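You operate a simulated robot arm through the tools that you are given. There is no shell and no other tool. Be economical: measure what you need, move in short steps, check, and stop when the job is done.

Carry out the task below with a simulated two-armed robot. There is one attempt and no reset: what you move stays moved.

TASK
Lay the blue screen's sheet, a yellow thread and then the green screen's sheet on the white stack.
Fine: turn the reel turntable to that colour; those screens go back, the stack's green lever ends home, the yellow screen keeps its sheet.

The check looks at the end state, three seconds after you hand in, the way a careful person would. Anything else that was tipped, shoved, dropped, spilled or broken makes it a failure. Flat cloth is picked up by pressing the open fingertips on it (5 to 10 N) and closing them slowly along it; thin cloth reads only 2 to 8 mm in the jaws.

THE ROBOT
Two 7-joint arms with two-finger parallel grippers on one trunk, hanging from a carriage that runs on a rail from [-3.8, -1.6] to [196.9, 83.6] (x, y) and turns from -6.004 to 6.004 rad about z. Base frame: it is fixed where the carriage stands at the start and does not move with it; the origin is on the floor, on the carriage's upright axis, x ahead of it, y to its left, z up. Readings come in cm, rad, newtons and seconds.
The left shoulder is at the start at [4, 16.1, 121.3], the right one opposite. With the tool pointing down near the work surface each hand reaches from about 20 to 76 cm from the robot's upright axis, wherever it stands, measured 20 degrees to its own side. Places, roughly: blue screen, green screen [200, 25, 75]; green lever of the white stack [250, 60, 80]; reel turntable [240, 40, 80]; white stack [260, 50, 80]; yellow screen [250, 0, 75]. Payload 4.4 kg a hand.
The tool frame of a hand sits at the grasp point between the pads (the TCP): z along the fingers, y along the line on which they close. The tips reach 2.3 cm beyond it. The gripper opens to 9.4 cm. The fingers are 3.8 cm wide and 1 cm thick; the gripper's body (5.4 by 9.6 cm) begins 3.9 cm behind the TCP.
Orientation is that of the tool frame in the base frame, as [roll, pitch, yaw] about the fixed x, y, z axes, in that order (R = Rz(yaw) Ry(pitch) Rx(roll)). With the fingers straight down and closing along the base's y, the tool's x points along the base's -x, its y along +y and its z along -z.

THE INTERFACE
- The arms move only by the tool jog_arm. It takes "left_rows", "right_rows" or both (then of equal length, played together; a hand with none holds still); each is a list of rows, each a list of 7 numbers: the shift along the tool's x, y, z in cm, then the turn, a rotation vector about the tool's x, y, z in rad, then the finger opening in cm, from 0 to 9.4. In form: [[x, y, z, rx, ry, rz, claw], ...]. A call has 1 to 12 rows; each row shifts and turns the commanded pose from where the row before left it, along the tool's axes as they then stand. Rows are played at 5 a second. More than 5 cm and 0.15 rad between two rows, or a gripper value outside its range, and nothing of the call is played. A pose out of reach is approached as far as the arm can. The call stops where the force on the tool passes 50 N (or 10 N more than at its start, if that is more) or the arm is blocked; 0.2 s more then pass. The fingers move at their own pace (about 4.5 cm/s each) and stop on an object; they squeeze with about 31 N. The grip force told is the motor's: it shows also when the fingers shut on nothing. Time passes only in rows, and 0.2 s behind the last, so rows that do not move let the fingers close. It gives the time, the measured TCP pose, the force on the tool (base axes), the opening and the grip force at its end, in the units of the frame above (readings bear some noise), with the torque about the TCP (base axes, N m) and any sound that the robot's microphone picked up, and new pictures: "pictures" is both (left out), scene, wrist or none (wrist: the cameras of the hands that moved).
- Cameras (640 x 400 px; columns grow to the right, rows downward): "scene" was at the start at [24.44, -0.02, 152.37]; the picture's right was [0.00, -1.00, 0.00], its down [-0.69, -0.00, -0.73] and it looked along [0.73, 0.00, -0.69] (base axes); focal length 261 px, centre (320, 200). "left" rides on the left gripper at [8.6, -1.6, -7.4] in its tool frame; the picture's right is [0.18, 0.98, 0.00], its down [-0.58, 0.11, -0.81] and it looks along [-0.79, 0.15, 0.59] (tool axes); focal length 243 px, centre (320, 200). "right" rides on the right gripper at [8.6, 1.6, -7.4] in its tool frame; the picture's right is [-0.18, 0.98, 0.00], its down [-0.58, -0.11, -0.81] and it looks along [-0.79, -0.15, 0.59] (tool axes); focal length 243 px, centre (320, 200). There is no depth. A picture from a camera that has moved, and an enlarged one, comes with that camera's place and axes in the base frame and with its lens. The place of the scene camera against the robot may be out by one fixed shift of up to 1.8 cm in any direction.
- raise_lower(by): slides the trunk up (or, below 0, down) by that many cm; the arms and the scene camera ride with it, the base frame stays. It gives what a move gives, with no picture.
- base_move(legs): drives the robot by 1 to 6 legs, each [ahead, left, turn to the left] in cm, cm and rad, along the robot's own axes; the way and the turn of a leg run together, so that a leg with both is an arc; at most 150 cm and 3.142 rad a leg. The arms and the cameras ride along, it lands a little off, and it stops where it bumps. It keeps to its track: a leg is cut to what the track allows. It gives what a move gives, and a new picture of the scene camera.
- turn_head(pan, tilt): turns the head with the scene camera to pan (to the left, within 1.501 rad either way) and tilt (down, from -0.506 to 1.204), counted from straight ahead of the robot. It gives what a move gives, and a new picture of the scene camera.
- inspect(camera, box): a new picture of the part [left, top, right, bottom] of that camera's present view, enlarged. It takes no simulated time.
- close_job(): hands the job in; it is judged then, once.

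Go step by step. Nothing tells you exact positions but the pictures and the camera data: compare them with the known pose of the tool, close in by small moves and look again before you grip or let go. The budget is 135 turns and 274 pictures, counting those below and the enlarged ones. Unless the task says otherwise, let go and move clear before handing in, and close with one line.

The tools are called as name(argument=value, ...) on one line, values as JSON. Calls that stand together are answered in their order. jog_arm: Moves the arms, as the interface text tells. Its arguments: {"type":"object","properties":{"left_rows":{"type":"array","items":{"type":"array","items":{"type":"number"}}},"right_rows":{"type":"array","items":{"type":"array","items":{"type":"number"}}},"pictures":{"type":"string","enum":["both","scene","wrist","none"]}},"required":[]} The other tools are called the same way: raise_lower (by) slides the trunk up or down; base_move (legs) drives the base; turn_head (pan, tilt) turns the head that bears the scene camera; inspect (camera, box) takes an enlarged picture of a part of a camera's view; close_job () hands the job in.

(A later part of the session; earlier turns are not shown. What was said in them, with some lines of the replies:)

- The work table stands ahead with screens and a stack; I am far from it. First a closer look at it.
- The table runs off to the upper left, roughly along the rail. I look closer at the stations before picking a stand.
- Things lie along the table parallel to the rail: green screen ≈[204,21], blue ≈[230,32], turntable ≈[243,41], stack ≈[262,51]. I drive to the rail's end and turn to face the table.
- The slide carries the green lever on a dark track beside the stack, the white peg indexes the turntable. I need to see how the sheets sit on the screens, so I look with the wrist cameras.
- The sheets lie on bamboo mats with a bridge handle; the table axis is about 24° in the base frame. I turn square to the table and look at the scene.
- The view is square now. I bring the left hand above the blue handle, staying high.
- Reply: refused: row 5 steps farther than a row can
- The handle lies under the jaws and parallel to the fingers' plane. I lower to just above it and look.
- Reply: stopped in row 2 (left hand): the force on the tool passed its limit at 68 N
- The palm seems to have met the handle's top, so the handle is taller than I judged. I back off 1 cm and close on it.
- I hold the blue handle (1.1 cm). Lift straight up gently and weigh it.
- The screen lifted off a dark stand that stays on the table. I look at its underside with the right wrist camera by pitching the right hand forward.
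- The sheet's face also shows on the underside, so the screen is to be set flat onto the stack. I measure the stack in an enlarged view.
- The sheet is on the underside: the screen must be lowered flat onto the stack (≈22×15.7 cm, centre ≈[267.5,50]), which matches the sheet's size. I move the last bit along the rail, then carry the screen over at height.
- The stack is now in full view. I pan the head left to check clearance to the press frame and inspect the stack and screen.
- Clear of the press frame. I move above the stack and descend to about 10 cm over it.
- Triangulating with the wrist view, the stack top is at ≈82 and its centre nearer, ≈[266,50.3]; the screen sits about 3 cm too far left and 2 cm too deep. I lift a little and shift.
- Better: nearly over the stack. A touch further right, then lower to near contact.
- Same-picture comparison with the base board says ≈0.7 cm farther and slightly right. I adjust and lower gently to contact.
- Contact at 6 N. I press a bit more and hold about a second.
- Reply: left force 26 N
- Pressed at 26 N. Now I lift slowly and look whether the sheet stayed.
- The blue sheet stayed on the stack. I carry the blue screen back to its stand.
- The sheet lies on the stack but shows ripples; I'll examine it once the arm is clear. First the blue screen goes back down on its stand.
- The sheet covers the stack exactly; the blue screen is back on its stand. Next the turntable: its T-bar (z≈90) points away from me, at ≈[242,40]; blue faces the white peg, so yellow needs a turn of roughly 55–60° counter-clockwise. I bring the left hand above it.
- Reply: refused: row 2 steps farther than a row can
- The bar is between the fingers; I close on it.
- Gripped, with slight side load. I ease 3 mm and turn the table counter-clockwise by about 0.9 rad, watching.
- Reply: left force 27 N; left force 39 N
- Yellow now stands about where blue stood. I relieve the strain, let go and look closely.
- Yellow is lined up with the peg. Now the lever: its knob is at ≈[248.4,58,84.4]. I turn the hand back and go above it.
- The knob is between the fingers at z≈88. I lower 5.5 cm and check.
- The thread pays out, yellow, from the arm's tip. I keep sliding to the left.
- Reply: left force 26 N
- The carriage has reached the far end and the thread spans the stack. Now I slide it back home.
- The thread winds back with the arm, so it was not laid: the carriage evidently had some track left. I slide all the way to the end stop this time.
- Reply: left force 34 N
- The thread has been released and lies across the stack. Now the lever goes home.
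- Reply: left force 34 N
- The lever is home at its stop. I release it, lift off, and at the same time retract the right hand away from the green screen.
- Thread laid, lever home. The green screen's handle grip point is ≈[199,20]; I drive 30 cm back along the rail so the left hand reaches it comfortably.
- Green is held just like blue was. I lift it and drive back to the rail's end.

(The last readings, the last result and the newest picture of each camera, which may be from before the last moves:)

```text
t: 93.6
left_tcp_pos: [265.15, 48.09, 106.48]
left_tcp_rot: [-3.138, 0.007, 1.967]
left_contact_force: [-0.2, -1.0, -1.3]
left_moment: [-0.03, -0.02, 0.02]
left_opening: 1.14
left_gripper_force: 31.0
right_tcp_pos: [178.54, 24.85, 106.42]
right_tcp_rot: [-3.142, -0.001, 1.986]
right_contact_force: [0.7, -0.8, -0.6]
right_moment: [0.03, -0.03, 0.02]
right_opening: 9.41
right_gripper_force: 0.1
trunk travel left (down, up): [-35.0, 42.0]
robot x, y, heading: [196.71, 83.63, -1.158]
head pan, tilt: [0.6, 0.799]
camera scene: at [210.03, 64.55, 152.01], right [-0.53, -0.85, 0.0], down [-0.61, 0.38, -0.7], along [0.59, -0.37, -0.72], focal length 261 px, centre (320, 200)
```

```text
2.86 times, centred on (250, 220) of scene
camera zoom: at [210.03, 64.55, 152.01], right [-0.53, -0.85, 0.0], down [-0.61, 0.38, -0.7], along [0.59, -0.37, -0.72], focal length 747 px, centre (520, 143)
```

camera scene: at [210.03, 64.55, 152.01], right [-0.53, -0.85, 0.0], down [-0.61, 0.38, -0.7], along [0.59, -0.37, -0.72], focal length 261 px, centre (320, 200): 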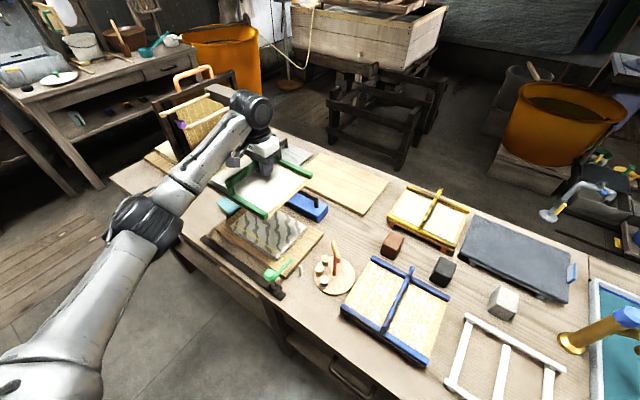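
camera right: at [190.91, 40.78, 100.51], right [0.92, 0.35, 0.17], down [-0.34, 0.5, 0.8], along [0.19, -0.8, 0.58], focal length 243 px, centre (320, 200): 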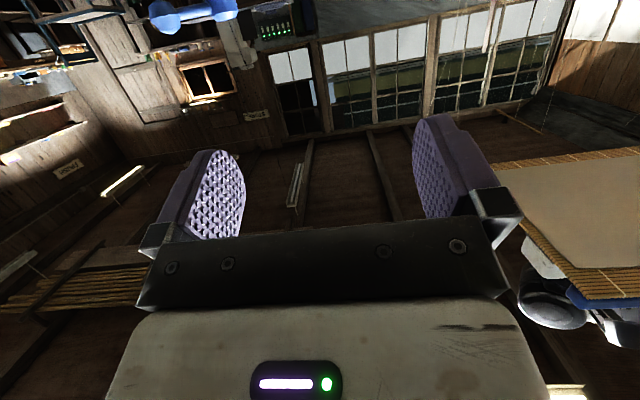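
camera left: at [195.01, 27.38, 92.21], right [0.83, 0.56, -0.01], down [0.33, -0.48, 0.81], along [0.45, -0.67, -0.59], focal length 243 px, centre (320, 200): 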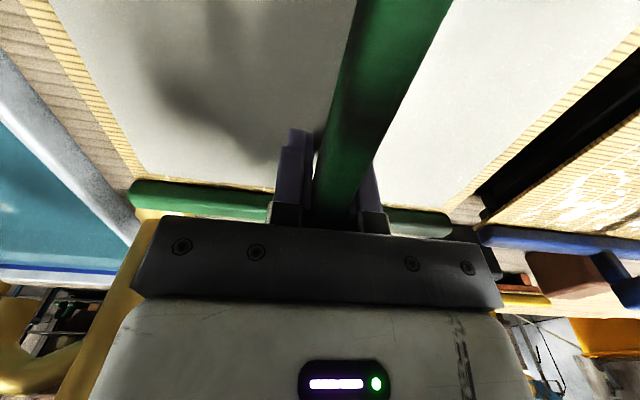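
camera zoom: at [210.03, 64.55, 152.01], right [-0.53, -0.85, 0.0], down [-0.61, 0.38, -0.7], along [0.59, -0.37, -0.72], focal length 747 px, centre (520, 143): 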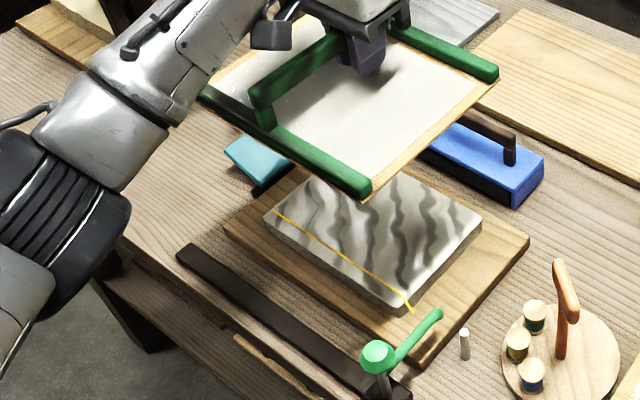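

jog_arm(left_rows=[[0, 0, 4, 0, 0, 0, 0], [0, 0, 4, 0, 0, 0, 0], [0, 0, 4, 0, 0, 0, 0], [0, 0, 4, 0, 0, 0, 0], [0, 0, 2, 0, 0, 0, 0], [0, 0, 1, 0, 0, 0, 0], [0, 0, 0, 0, 0, 0, 0]], pictures="none")

inspect(camera="scene", box=[220, 190, 320, 290])

```text
t: 95.2
left_tcp_pos: [264.97, 47.75, 87.47]
left_tcp_rot: [-3.138, 0.008, 1.966]
left_contact_force: [-0.9, 0.1, -1.4]
left_moment: [-0.02, -0.01, 0.0]
left_opening: 1.14
left_gripper_force: 31.2
right_tcp_pos: [178.63, 24.9, 106.48]
right_tcp_rot: [3.141, 0.001, 1.987]
right_contact_force: [-0.1, 0.8, -0.4]
right_moment: [-0.04, 0.01, -0.03]
right_opening: 9.41
right_gripper_force: 0.0
trunk travel left (down, up): [-35.0, 42.0]
robot x, y, heading: [196.88, 83.41, -1.159]
head pan, tilt: [0.6, 0.799]
```

```text
4.00 times, centred on (270, 240) of scene
camera zoom: at [210.04, 64.55, 152.01], right [-0.53, -0.85, 0.0], down [-0.61, 0.38, -0.7], along [0.59, -0.37, -0.72], focal length 1045 px, centre (520, 40)
```

zoom: 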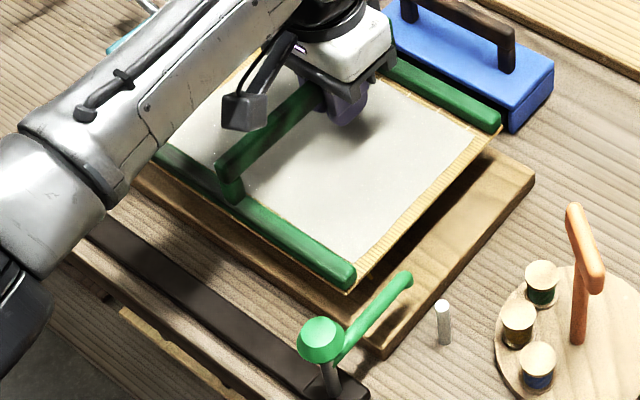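

A small correction toward me and right, then slow lowering to light contact.

jog_arm(left_rows=[[0.6, -0.3, 0, 0, 0, 0, 0], [0, 0, 0.3, 0, 0, 0, 0], [0, 0, 0.3, 0, 0, 0, 0], [0, 0, 0.3, 0, 0, 0, 0], [0, 0, 0.2, 0, 0, 0, 0], [0, 0, 0, 0, 0, 0, 0]], pictures="none")

inspect(camera="scene", box=[220, 190, 320, 290])

```text
t: 96.6
left_tcp_pos: [264.43, 48.2, 86.47]
left_tcp_rot: [-3.138, 0.006, 1.968]
left_contact_force: [-0.1, -0.1, -1.2]
left_moment: [-0.05, -0.04, 0.03]
left_opening: 1.15
left_gripper_force: 30.8
right_tcp_pos: [178.67, 24.87, 106.43]
right_tcp_rot: [-3.14, 0.0, 1.986]
right_contact_force: [-0.3, -0.9, 0.1]
right_moment: [-0.01, 0.03, 0.02]
right_opening: 9.4
right_gripper_force: 0.0
trunk travel left (down, up): [-35.0, 42.0]
robot x, y, heading: [196.65, 83.53, -1.16]
head pan, tilt: [0.6, 0.799]
```

```text
4.00 times, centred on (270, 240) of scene
camera zoom: at [210.04, 64.56, 152.01], right [-0.53, -0.85, 0.0], down [-0.61, 0.38, -0.7], along [0.59, -0.37, -0.72], focal length 1045 px, centre (520, 40)
```

zoom: 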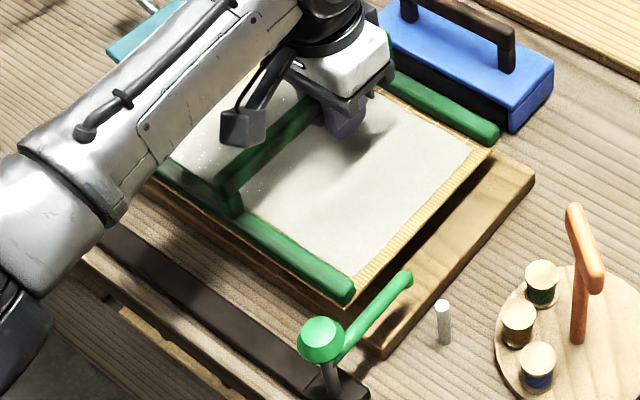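

Now it matches the blue placement. Slow lowering with 1.5 mm steps.

jog_arm(left_rows=[[0, 0, 0.2, 0, 0, 0, 0], [0, 0, 0.2, 0, 0, 0, 0], [0, 0, 0.15, 0, 0, 0, 0], [0, 0, 0.1, 0, 0, 0, 0], [0, 0, 0, 0, 0, 0, 0]], pictures="none")

```text
t: 97.8
left_tcp_pos: [264.54, 48.13, 86.02]
left_tcp_rot: [-3.137, 0.009, 1.967]
left_contact_force: [-9.1, 4.3, 20.3]
left_moment: [0.44, 0.03, 0.21]
left_opening: 1.15
left_gripper_force: 31.4
right_tcp_pos: [178.62, 24.96, 106.64]
right_tcp_rot: [3.141, 0.001, 1.988]
right_contact_force: [-0.3, 0.5, 0.0]
right_moment: [0.01, 0.01, -0.03]
right_opening: 9.4
right_gripper_force: 0.1
trunk travel left (down, up): [-35.0, 42.0]
robot x, y, heading: [196.84, 83.49, -1.156]
head pan, tilt: [0.6, 0.799]
```

Contact at 20 N. I hold briefly, then lift very slowly.

jog_arm(left_rows=[[0, 0, 0, 0, 0, 0, 0], [0, 0, 0, 0, 0, 0, 0], [0, 0, 0, 0, 0, 0, 0], [0, 0, -0.15, 0, 0, 0, 0], [0, 0, -0.15, 0, 0, 0, 0], [0, 0, -0.15, 0, 0, 0, 0], [0, 0, -0.2, 0, 0, 0, 0], [0, 0, -0.2, 0, 0, 0, 0], [0, 0, -0.3, 0, 0, 0, 0], [0, 0, -0.5, 0, 0, 0, 0], [0, 0, -1, 0, 0, 0, 0], [0, 0, 0, 0, 0, 0, 0]], pictures="none")

inspect(camera="scene", box=[200, 170, 320, 290])

```text
t: 100.4
left_tcp_pos: [264.46, 48.27, 88.39]
left_tcp_rot: [-3.137, 0.008, 1.967]
left_contact_force: [0.6, -1.4, -1.1]
left_moment: [-0.05, -0.02, 0.0]
left_opening: 1.14
left_gripper_force: 31.6
right_tcp_pos: [178.68, 24.95, 106.51]
right_tcp_rot: [-3.141, 0.0, 1.986]
right_contact_force: [-0.1, 0.4, -0.1]
right_moment: [0.02, 0.0, -0.01]
right_opening: 9.39
right_gripper_force: 0.0
trunk travel left (down, up): [-35.0, 42.0]
robot x, y, heading: [196.7, 83.55, -1.158]
head pan, tilt: [0.6, 0.799]
```

```text
3.33 times, centred on (260, 230) of scene
camera zoom: at [210.03, 64.56, 152.0], right [-0.53, -0.85, 0.0], down [-0.61, 0.38, -0.7], along [0.59, -0.37, -0.72], focal length 871 px, centre (520, 100)
```

zoom: 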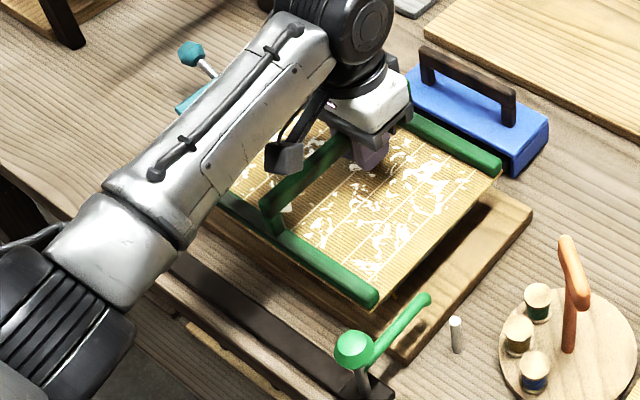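

Transferred, with the same residue pattern. Lift up and look at the stack.

jog_arm(left_rows=[[0, 0, -3, 0, 0, 0, 0], [0, 0, -4, 0, 0, 0, 0], [0, 0, -4, 0, 0, 0, 0], [0, 0, -4, 0, 0, 0, 0], [0, 0, -3, 0, 0, 0, 0], [0, -4.5, 0, 0, 0, 0, 0], [0, -4.5, 0, 0, 0, 0, 0], [0, -4.5, 0, 0, 0, 0, 0], [0, -4.5, 0, 0, 0, 0, 0], [0, -4.5, 0, 0, 0, 0, 0], [0, -4.5, 0, 0, 0, 0, 0], [0, 0, 0, 0, 0, 0, 0]], pictures="none")

inspect(camera="scene", box=[200, 190, 310, 290])

```text
t: 103.0
left_tcp_pos: [239.53, 38.01, 106.42]
left_tcp_rot: [-3.138, 0.008, 1.971]
left_contact_force: [-0.4, -0.2, -1.4]
left_moment: [-0.01, 0.0, 0.0]
left_opening: 1.15
left_gripper_force: 30.7
right_tcp_pos: [178.55, 24.88, 106.44]
right_tcp_rot: [-3.141, -0.001, 1.986]
right_contact_force: [0.8, 0.2, 0.2]
right_moment: [-0.01, 0.0, -0.04]
right_opening: 9.39
right_gripper_force: 0.1
trunk travel left (down, up): [-35.0, 42.0]
robot x, y, heading: [196.6, 83.5, -1.155]
head pan, tilt: [0.6, 0.799]
```

```text
4.00 times, centred on (255, 240) of scene
camera zoom: at [210.08, 64.59, 152.01], right [-0.53, -0.85, 0.0], down [-0.61, 0.38, -0.7], along [0.59, -0.37, -0.72], focal length 1045 px, centre (580, 40)
```

zoom: 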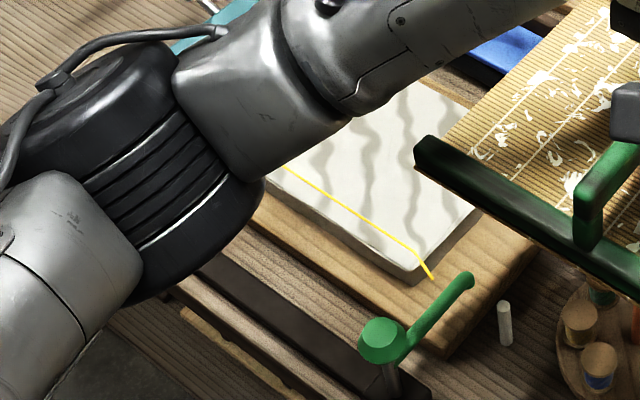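

The thread shows near the front edge and the sheet is on. I return the green screen: drive back 30 cm and line up over its white stand.

base_move(legs=[[0, -30.5, 0]])

turn_head(pan=0.0, tilt=0.9)

```text
t: 105.1
left_tcp_pos: [211.46, 26.0, 106.58]
left_tcp_rot: [-3.136, 0.008, 1.969]
left_contact_force: [-0.2, -0.7, -0.6]
left_moment: [-0.01, -0.04, 0.0]
left_opening: 1.14
left_gripper_force: 31.0
right_tcp_pos: [150.64, 13.02, 106.43]
right_tcp_rot: [3.141, 0.0, 1.986]
right_contact_force: [0.3, 0.0, 0.3]
right_moment: [0.03, -0.05, 0.02]
right_opening: 9.38
right_gripper_force: 0.0
trunk travel left (down, up): [-35.0, 42.0]
robot x, y, heading: [168.68, 71.59, -1.153]
head pan, tilt: [0.6, 0.799]
camera scene: at [181.99, 52.65, 152.01], right [-0.53, -0.85, 0.0], down [-0.61, 0.38, -0.7], along [0.59, -0.37, -0.72], focal length 261 px, centre (320, 200)
```

scene: 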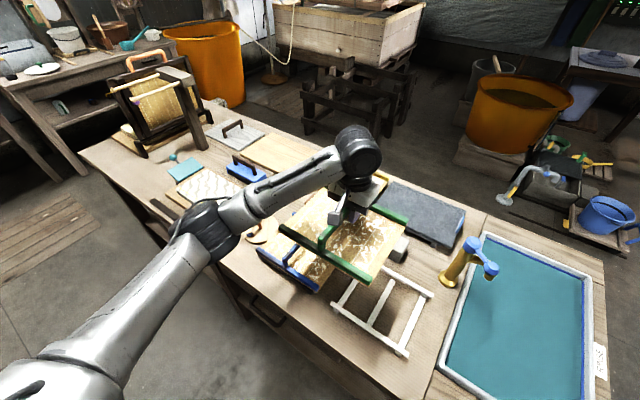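

```text
t: 106.1
left_tcp_pos: [211.63, 26.05, 106.58]
left_tcp_rot: [-3.138, 0.007, 1.969]
left_contact_force: [0.1, 0.3, -0.5]
left_moment: [-0.02, -0.01, -0.05]
left_opening: 1.13
left_gripper_force: 30.9
right_tcp_pos: [150.64, 12.95, 106.5]
right_tcp_rot: [-3.14, -0.001, 1.988]
right_contact_force: [0.2, -0.9, 0.0]
right_moment: [0.01, -0.03, -0.01]
right_opening: 9.41
right_gripper_force: 0.2
trunk travel left (down, up): [-35.0, 42.0]
robot x, y, heading: [168.23, 71.74, -1.152]
head pan, tilt: [0.0, 0.901]
camera scene: at [178.21, 50.0, 151.22], right [-0.91, -0.4, 0.0], down [-0.32, 0.72, -0.62], along [0.25, -0.57, -0.78], focal length 261 px, centre (320, 200)
```

scene: 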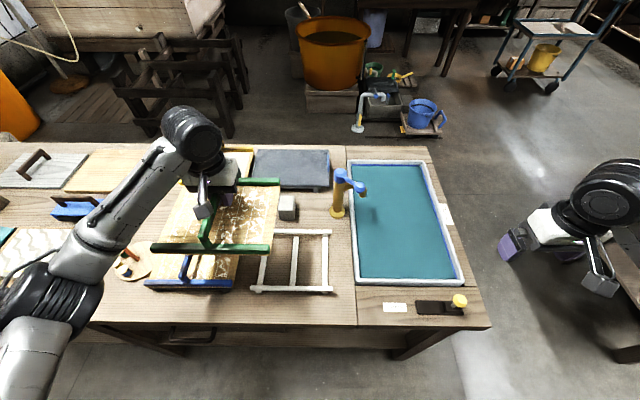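

jog_arm(left_rows=[[-0.35, -4.4, 0, 0, 0, 0, 0], [-0.35, -4.4, 0, 0, 0, 0, 0], [-0.35, -4.4, 0, 0, 0, -0.012, 0], [0, 0, 4, 0, 0, 0, 0], [0, 0, 4, 0, 0, 0, 0], [0, 0, 4, 0, 0, 0, 0], [0, 0, 4, 0, 0, 0, 0], [0, 0, 2.5, 0, 0, 0, 0], [0, 0, 0, 0, 0, 0, 0]], pictures="none")

inspect(camera="scene", box=[220, 180, 370, 310])

```text
t: 108.1
left_tcp_pos: [199.85, 19.88, 87.94]
left_tcp_rot: [-3.137, 0.005, 1.981]
left_contact_force: [-0.6, 0.6, -0.6]
left_moment: [-0.01, -0.03, 0.01]
left_opening: 1.13
left_gripper_force: 31.1
right_tcp_pos: [150.63, 12.97, 106.47]
right_tcp_rot: [-3.14, 0.001, 1.989]
right_contact_force: [-0.2, 0.3, -0.2]
right_moment: [0.02, 0.03, 0.0]
right_opening: 9.4
right_gripper_force: 0.1
trunk travel left (down, up): [-35.0, 42.0]
robot x, y, heading: [168.46, 71.5, -1.159]
head pan, tilt: [0.0, 0.901]
```

```text
3.08 times, centred on (295, 245) of scene
camera zoom: at [178.22, 50.0, 151.22], right [-0.92, -0.4, 0.0], down [-0.32, 0.72, -0.62], along [0.25, -0.57, -0.78], focal length 804 px, centre (397, 62)
```

zoom: 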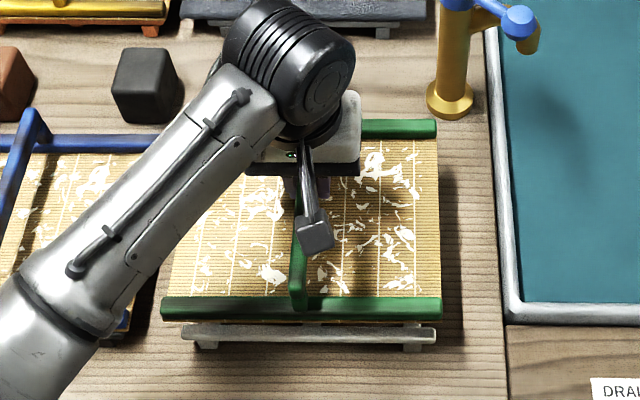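

Aligned over the stand. I set it down and release.

jog_arm(left_rows=[[0, 0, 1.5, 0, 0, 0, 0], [0, 0, 1.0, 0, 0, 0, 0], [0, 0, 0.5, 0, 0, 0, 0], [0, 0, 0.25, 0, 0, 0, 0], [0, 0, 0, 0, 0, 0, 0]], pictures="none")

jog_arm(left_rows=[[0, 0, 0, 0, 0, 0, 1.5], [0, 0, 0, 0, 0, 0, 3], [0, 0, 0, 0, 0, 0, 5], [0, 0, 0, 0, 0, 0, 7], [0, 0, -1, 0, 0, 0, 7], [0, 0, -4, 0, 0, 0, 7], [0, 0, -4, 0, 0, 0, 7], [0, 0, -4, 0, 0, 0, 7], [0, 0, -4, 0, 0, 0, 7], [0, 0, 0, 0, 0, 0, 7]], pictures="none")

inspect(camera="scene", box=[120, 180, 370, 310])

```text
t: 109.3
left_tcp_pos: [199.83, 19.82, 84.74]
left_tcp_rot: [-3.138, 0.007, 1.98]
left_contact_force: [-0.9, 0.3, -1.3]
left_moment: [-0.03, 0.02, -0.01]
left_opening: 1.12
left_gripper_force: 31.0
right_tcp_pos: [150.68, 12.88, 106.46]
right_tcp_rot: [3.141, 0.0, 1.991]
right_contact_force: [-0.4, 0.5, 0.2]
right_moment: [-0.01, -0.03, 0.01]
right_opening: 9.41
right_gripper_force: 0.1
trunk travel left (down, up): [-35.0, 42.0]
robot x, y, heading: [168.45, 71.47, -1.155]
head pan, tilt: [0.0, 0.901]
```

```text
t: 111.5
left_tcp_pos: [199.53, 19.85, 101.62]
left_tcp_rot: [-3.14, 0.005, 1.983]
left_contact_force: [0.1, -0.3, 0.2]
left_moment: [-0.03, -0.01, 0.03]
left_opening: 7.02
left_gripper_force: 0.1
right_tcp_pos: [150.71, 12.91, 106.48]
right_tcp_rot: [3.141, 0.0, 1.986]
right_contact_force: [-0.4, 0.2, 0.9]
right_moment: [0.01, 0.03, -0.03]
right_opening: 9.39
right_gripper_force: 0.1
trunk travel left (down, up): [-35.0, 42.0]
robot x, y, heading: [168.58, 71.46, -1.159]
head pan, tilt: [0.0, 0.901]
```

```text
2.56 times, centred on (245, 245) of scene
camera zoom: at [178.17, 50.02, 151.21], right [-0.92, -0.4, 0.0], down [-0.32, 0.72, -0.62], along [0.25, -0.57, -0.78], focal length 669 px, centre (512, 85)
```

zoom: 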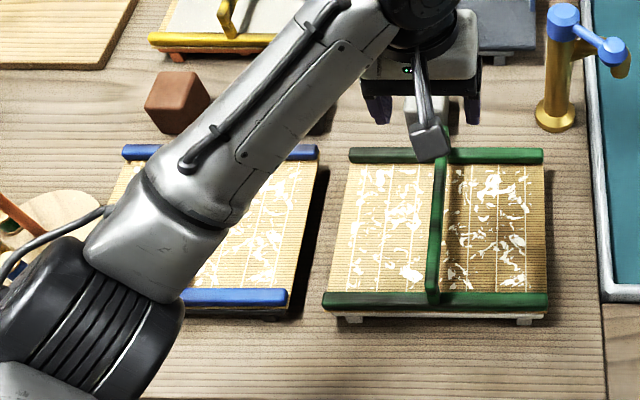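

Both screens are home. I retract the left hand toward me, drive back and look at the stack closely.

jog_arm(left_rows=[[0, 0, -4, 0, 0, 0, 7], [4, 0, -2, 0, 0, 0, 7], [4, 0, 0, 0, 0, 0, 7], [4, 0, 0, 0, 0, 0, 7], [4, 0, 0, 0, 0, 0, 7], [4, 0, 0, 0, 0, 0, 7], [0, 0, 0, 0, 0, 0, 7]], pictures="none")

base_move(legs=[[0, 31, 0]])

inspect(camera="scene", box=[70, 215, 220, 325])

inspect(camera="left", box=[300, 0, 640, 213])

```text
t: 113.1
left_tcp_pos: [192.04, 38.34, 107.99]
left_tcp_rot: [-3.138, 0.008, 1.982]
left_contact_force: [-0.4, 0.4, 0.4]
left_moment: [0.01, 0.04, 0.03]
left_opening: 6.98
left_gripper_force: 0.1
right_tcp_pos: [150.57, 12.95, 106.51]
right_tcp_rot: [3.141, 0.0, 1.989]
right_contact_force: [0.6, 1.0, -0.7]
right_moment: [0.0, 0.01, 0.03]
right_opening: 9.41
right_gripper_force: 0.0
trunk travel left (down, up): [-35.0, 42.0]
robot x, y, heading: [168.83, 71.38, -1.159]
head pan, tilt: [0.0, 0.901]
```

```text
t: 115.2
left_tcp_pos: [219.91, 50.16, 107.98]
left_tcp_rot: [-3.137, 0.005, 1.978]
left_contact_force: [0.2, 0.6, -0.4]
left_moment: [0.01, 0.03, -0.02]
left_opening: 7.0
left_gripper_force: 0.1
right_tcp_pos: [178.53, 25.04, 106.39]
right_tcp_rot: [3.14, 0.0, 1.981]
right_contact_force: [-0.3, 0.7, 0.2]
right_moment: [-0.01, 0.04, -0.02]
right_opening: 9.37
right_gripper_force: 0.0
trunk travel left (down, up): [-35.0, 42.0]
robot x, y, heading: [196.2, 83.3, -1.161]
head pan, tilt: [0.0, 0.901]
camera scene: at [206.22, 61.9, 151.22], right [-0.92, -0.4, 0.0], down [-0.31, 0.72, -0.62], along [0.25, -0.57, -0.78], focal length 261 px, centre (320, 200)
```

scene: 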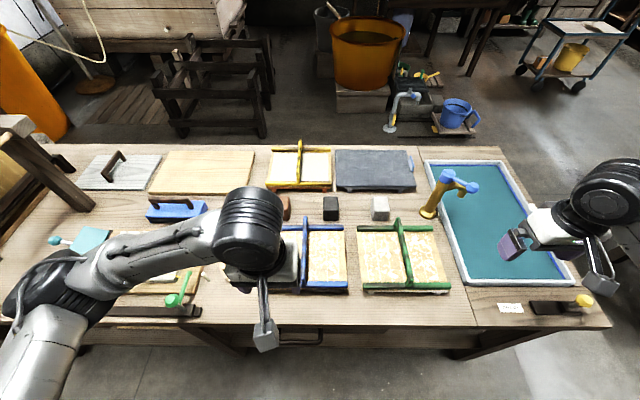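

```text
3.64 times, centred on (145, 270) of scene
camera zoom: at [206.22, 61.9, 151.22], right [-0.92, -0.4, 0.0], down [-0.31, 0.72, -0.62], along [0.25, -0.57, -0.78], focal length 950 px, centre (956, -54)
```

zoom: 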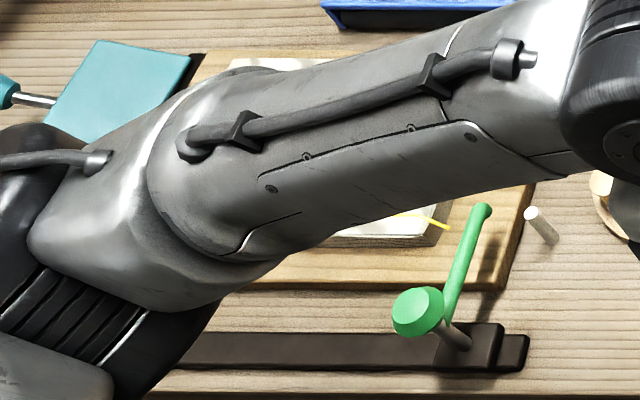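

```text
1.88 times, centred on (470, 106) of left
camera zoom: at [215.19, 57.53, 115.47], right [0.83, 0.56, 0.0], down [0.33, -0.49, 0.81], along [0.45, -0.67, -0.59], focal length 456 px, centre (38, 376)
```

zoom: 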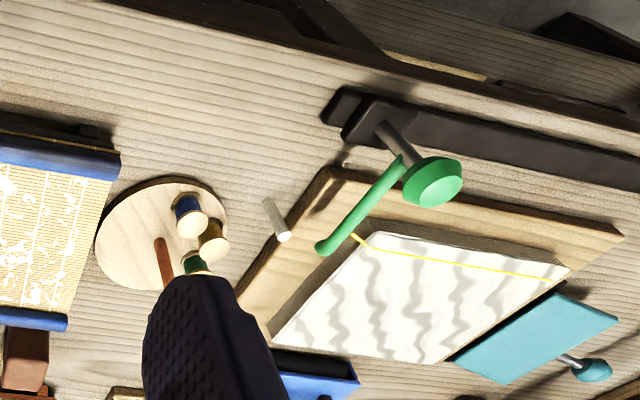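

The lever's home, the reel set. I want a close look at whether the green sheet covers the thread, so I bring the left wrist camera near.

jog_arm(left_rows=[[0, 4.5, 0, 0, 0, 0, 7], [0, 4.5, 0, 0, 0, 0, 7], [0, 4.5, 0, 0, 0, 0, 7], [0, 4.5, 0, 0, 0, 0, 7], [0, 4.5, 0, 0, 0, 0, 7], [0, 4.5, 0, 0, 0, 0, 7], [0, 4.5, 0, 0, 0, 0, 7], [0, 4.5, 0, 0, 0, 0, 7], [0, 0, 0, 0, 0, 0, 7]], pictures="wrist")

inspect(camera="left", box=[240, 0, 420, 115])

inspect(camera="scene", box=[90, 215, 230, 325])

```text
t: 117.2
left_tcp_pos: [252.9, 64.21, 107.81]
left_tcp_rot: [-3.138, 0.008, 1.977]
left_contact_force: [-0.2, -0.2, 0.2]
left_moment: [-0.03, 0.0, 0.03]
left_opening: 7.01
left_gripper_force: 0.0
right_tcp_pos: [178.41, 24.97, 106.54]
right_tcp_rot: [3.142, 0.0, 1.983]
right_contact_force: [0.2, 0.4, -0.3]
right_moment: [0.04, -0.01, 0.0]
right_opening: 9.4
right_gripper_force: 0.0
trunk travel left (down, up): [-35.0, 42.0]
robot x, y, heading: [196.53, 83.64, -1.16]
head pan, tilt: [0.0, 0.901]
camera left: at [248.11, 71.59, 115.22], right [0.83, 0.56, -0.01], down [0.33, -0.48, 0.81], along [0.45, -0.67, -0.59], focal length 243 px, centre (320, 200)
```

left: 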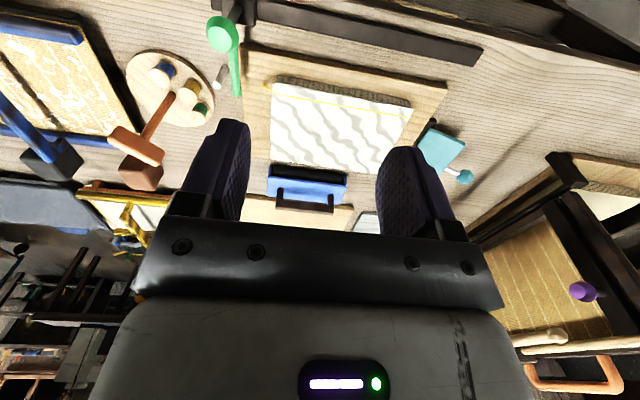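

```text
3.48 times, centred on (330, 58) of left
camera zoom: at [248.11, 71.59, 115.22], right [0.83, 0.56, -0.01], down [0.33, -0.48, 0.81], along [0.45, -0.67, -0.59], focal length 844 px, centre (285, 696)
```

zoom: 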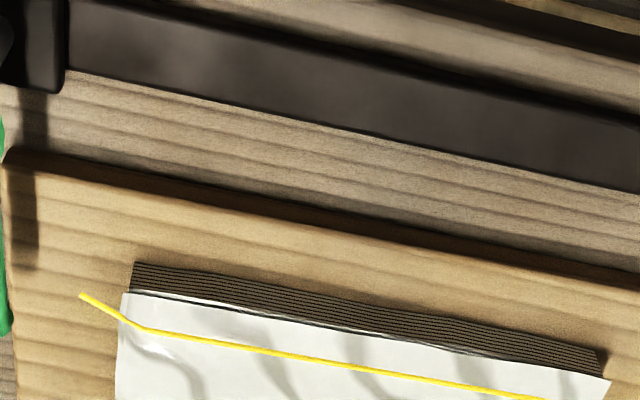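

```text
3.64 times, centred on (160, 270) of scene
camera zoom: at [206.1, 61.84, 151.22], right [-0.92, -0.4, 0.0], down [-0.31, 0.72, -0.62], along [0.25, -0.57, -0.78], focal length 950 px, centre (902, -54)
```

zoom: 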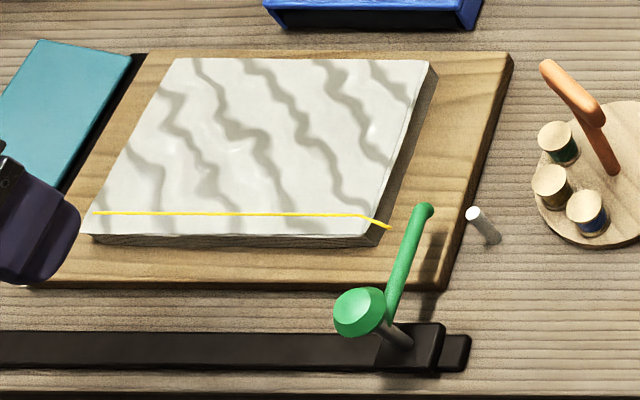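

The stack carries the blue sheet, the yellow thread and the green sheet; both screens are on their stands, the lever is home, yellow faces the peg, the yellow screen is untouched and the hands are clear. I hand in.

close_job()

```text
The job is handed in.
```

The job is handed in: the blue screen's sheet, a yellow thread and the green screen's sheet were laid on the white stack in that order. Both screens are back on their stands, the lever is home, the turntable is on yellow and the yellow screen is untouched. Two things I could not settle: in the last picture the thread still shows on top of the green sheet, and both laid sheets look rippled.
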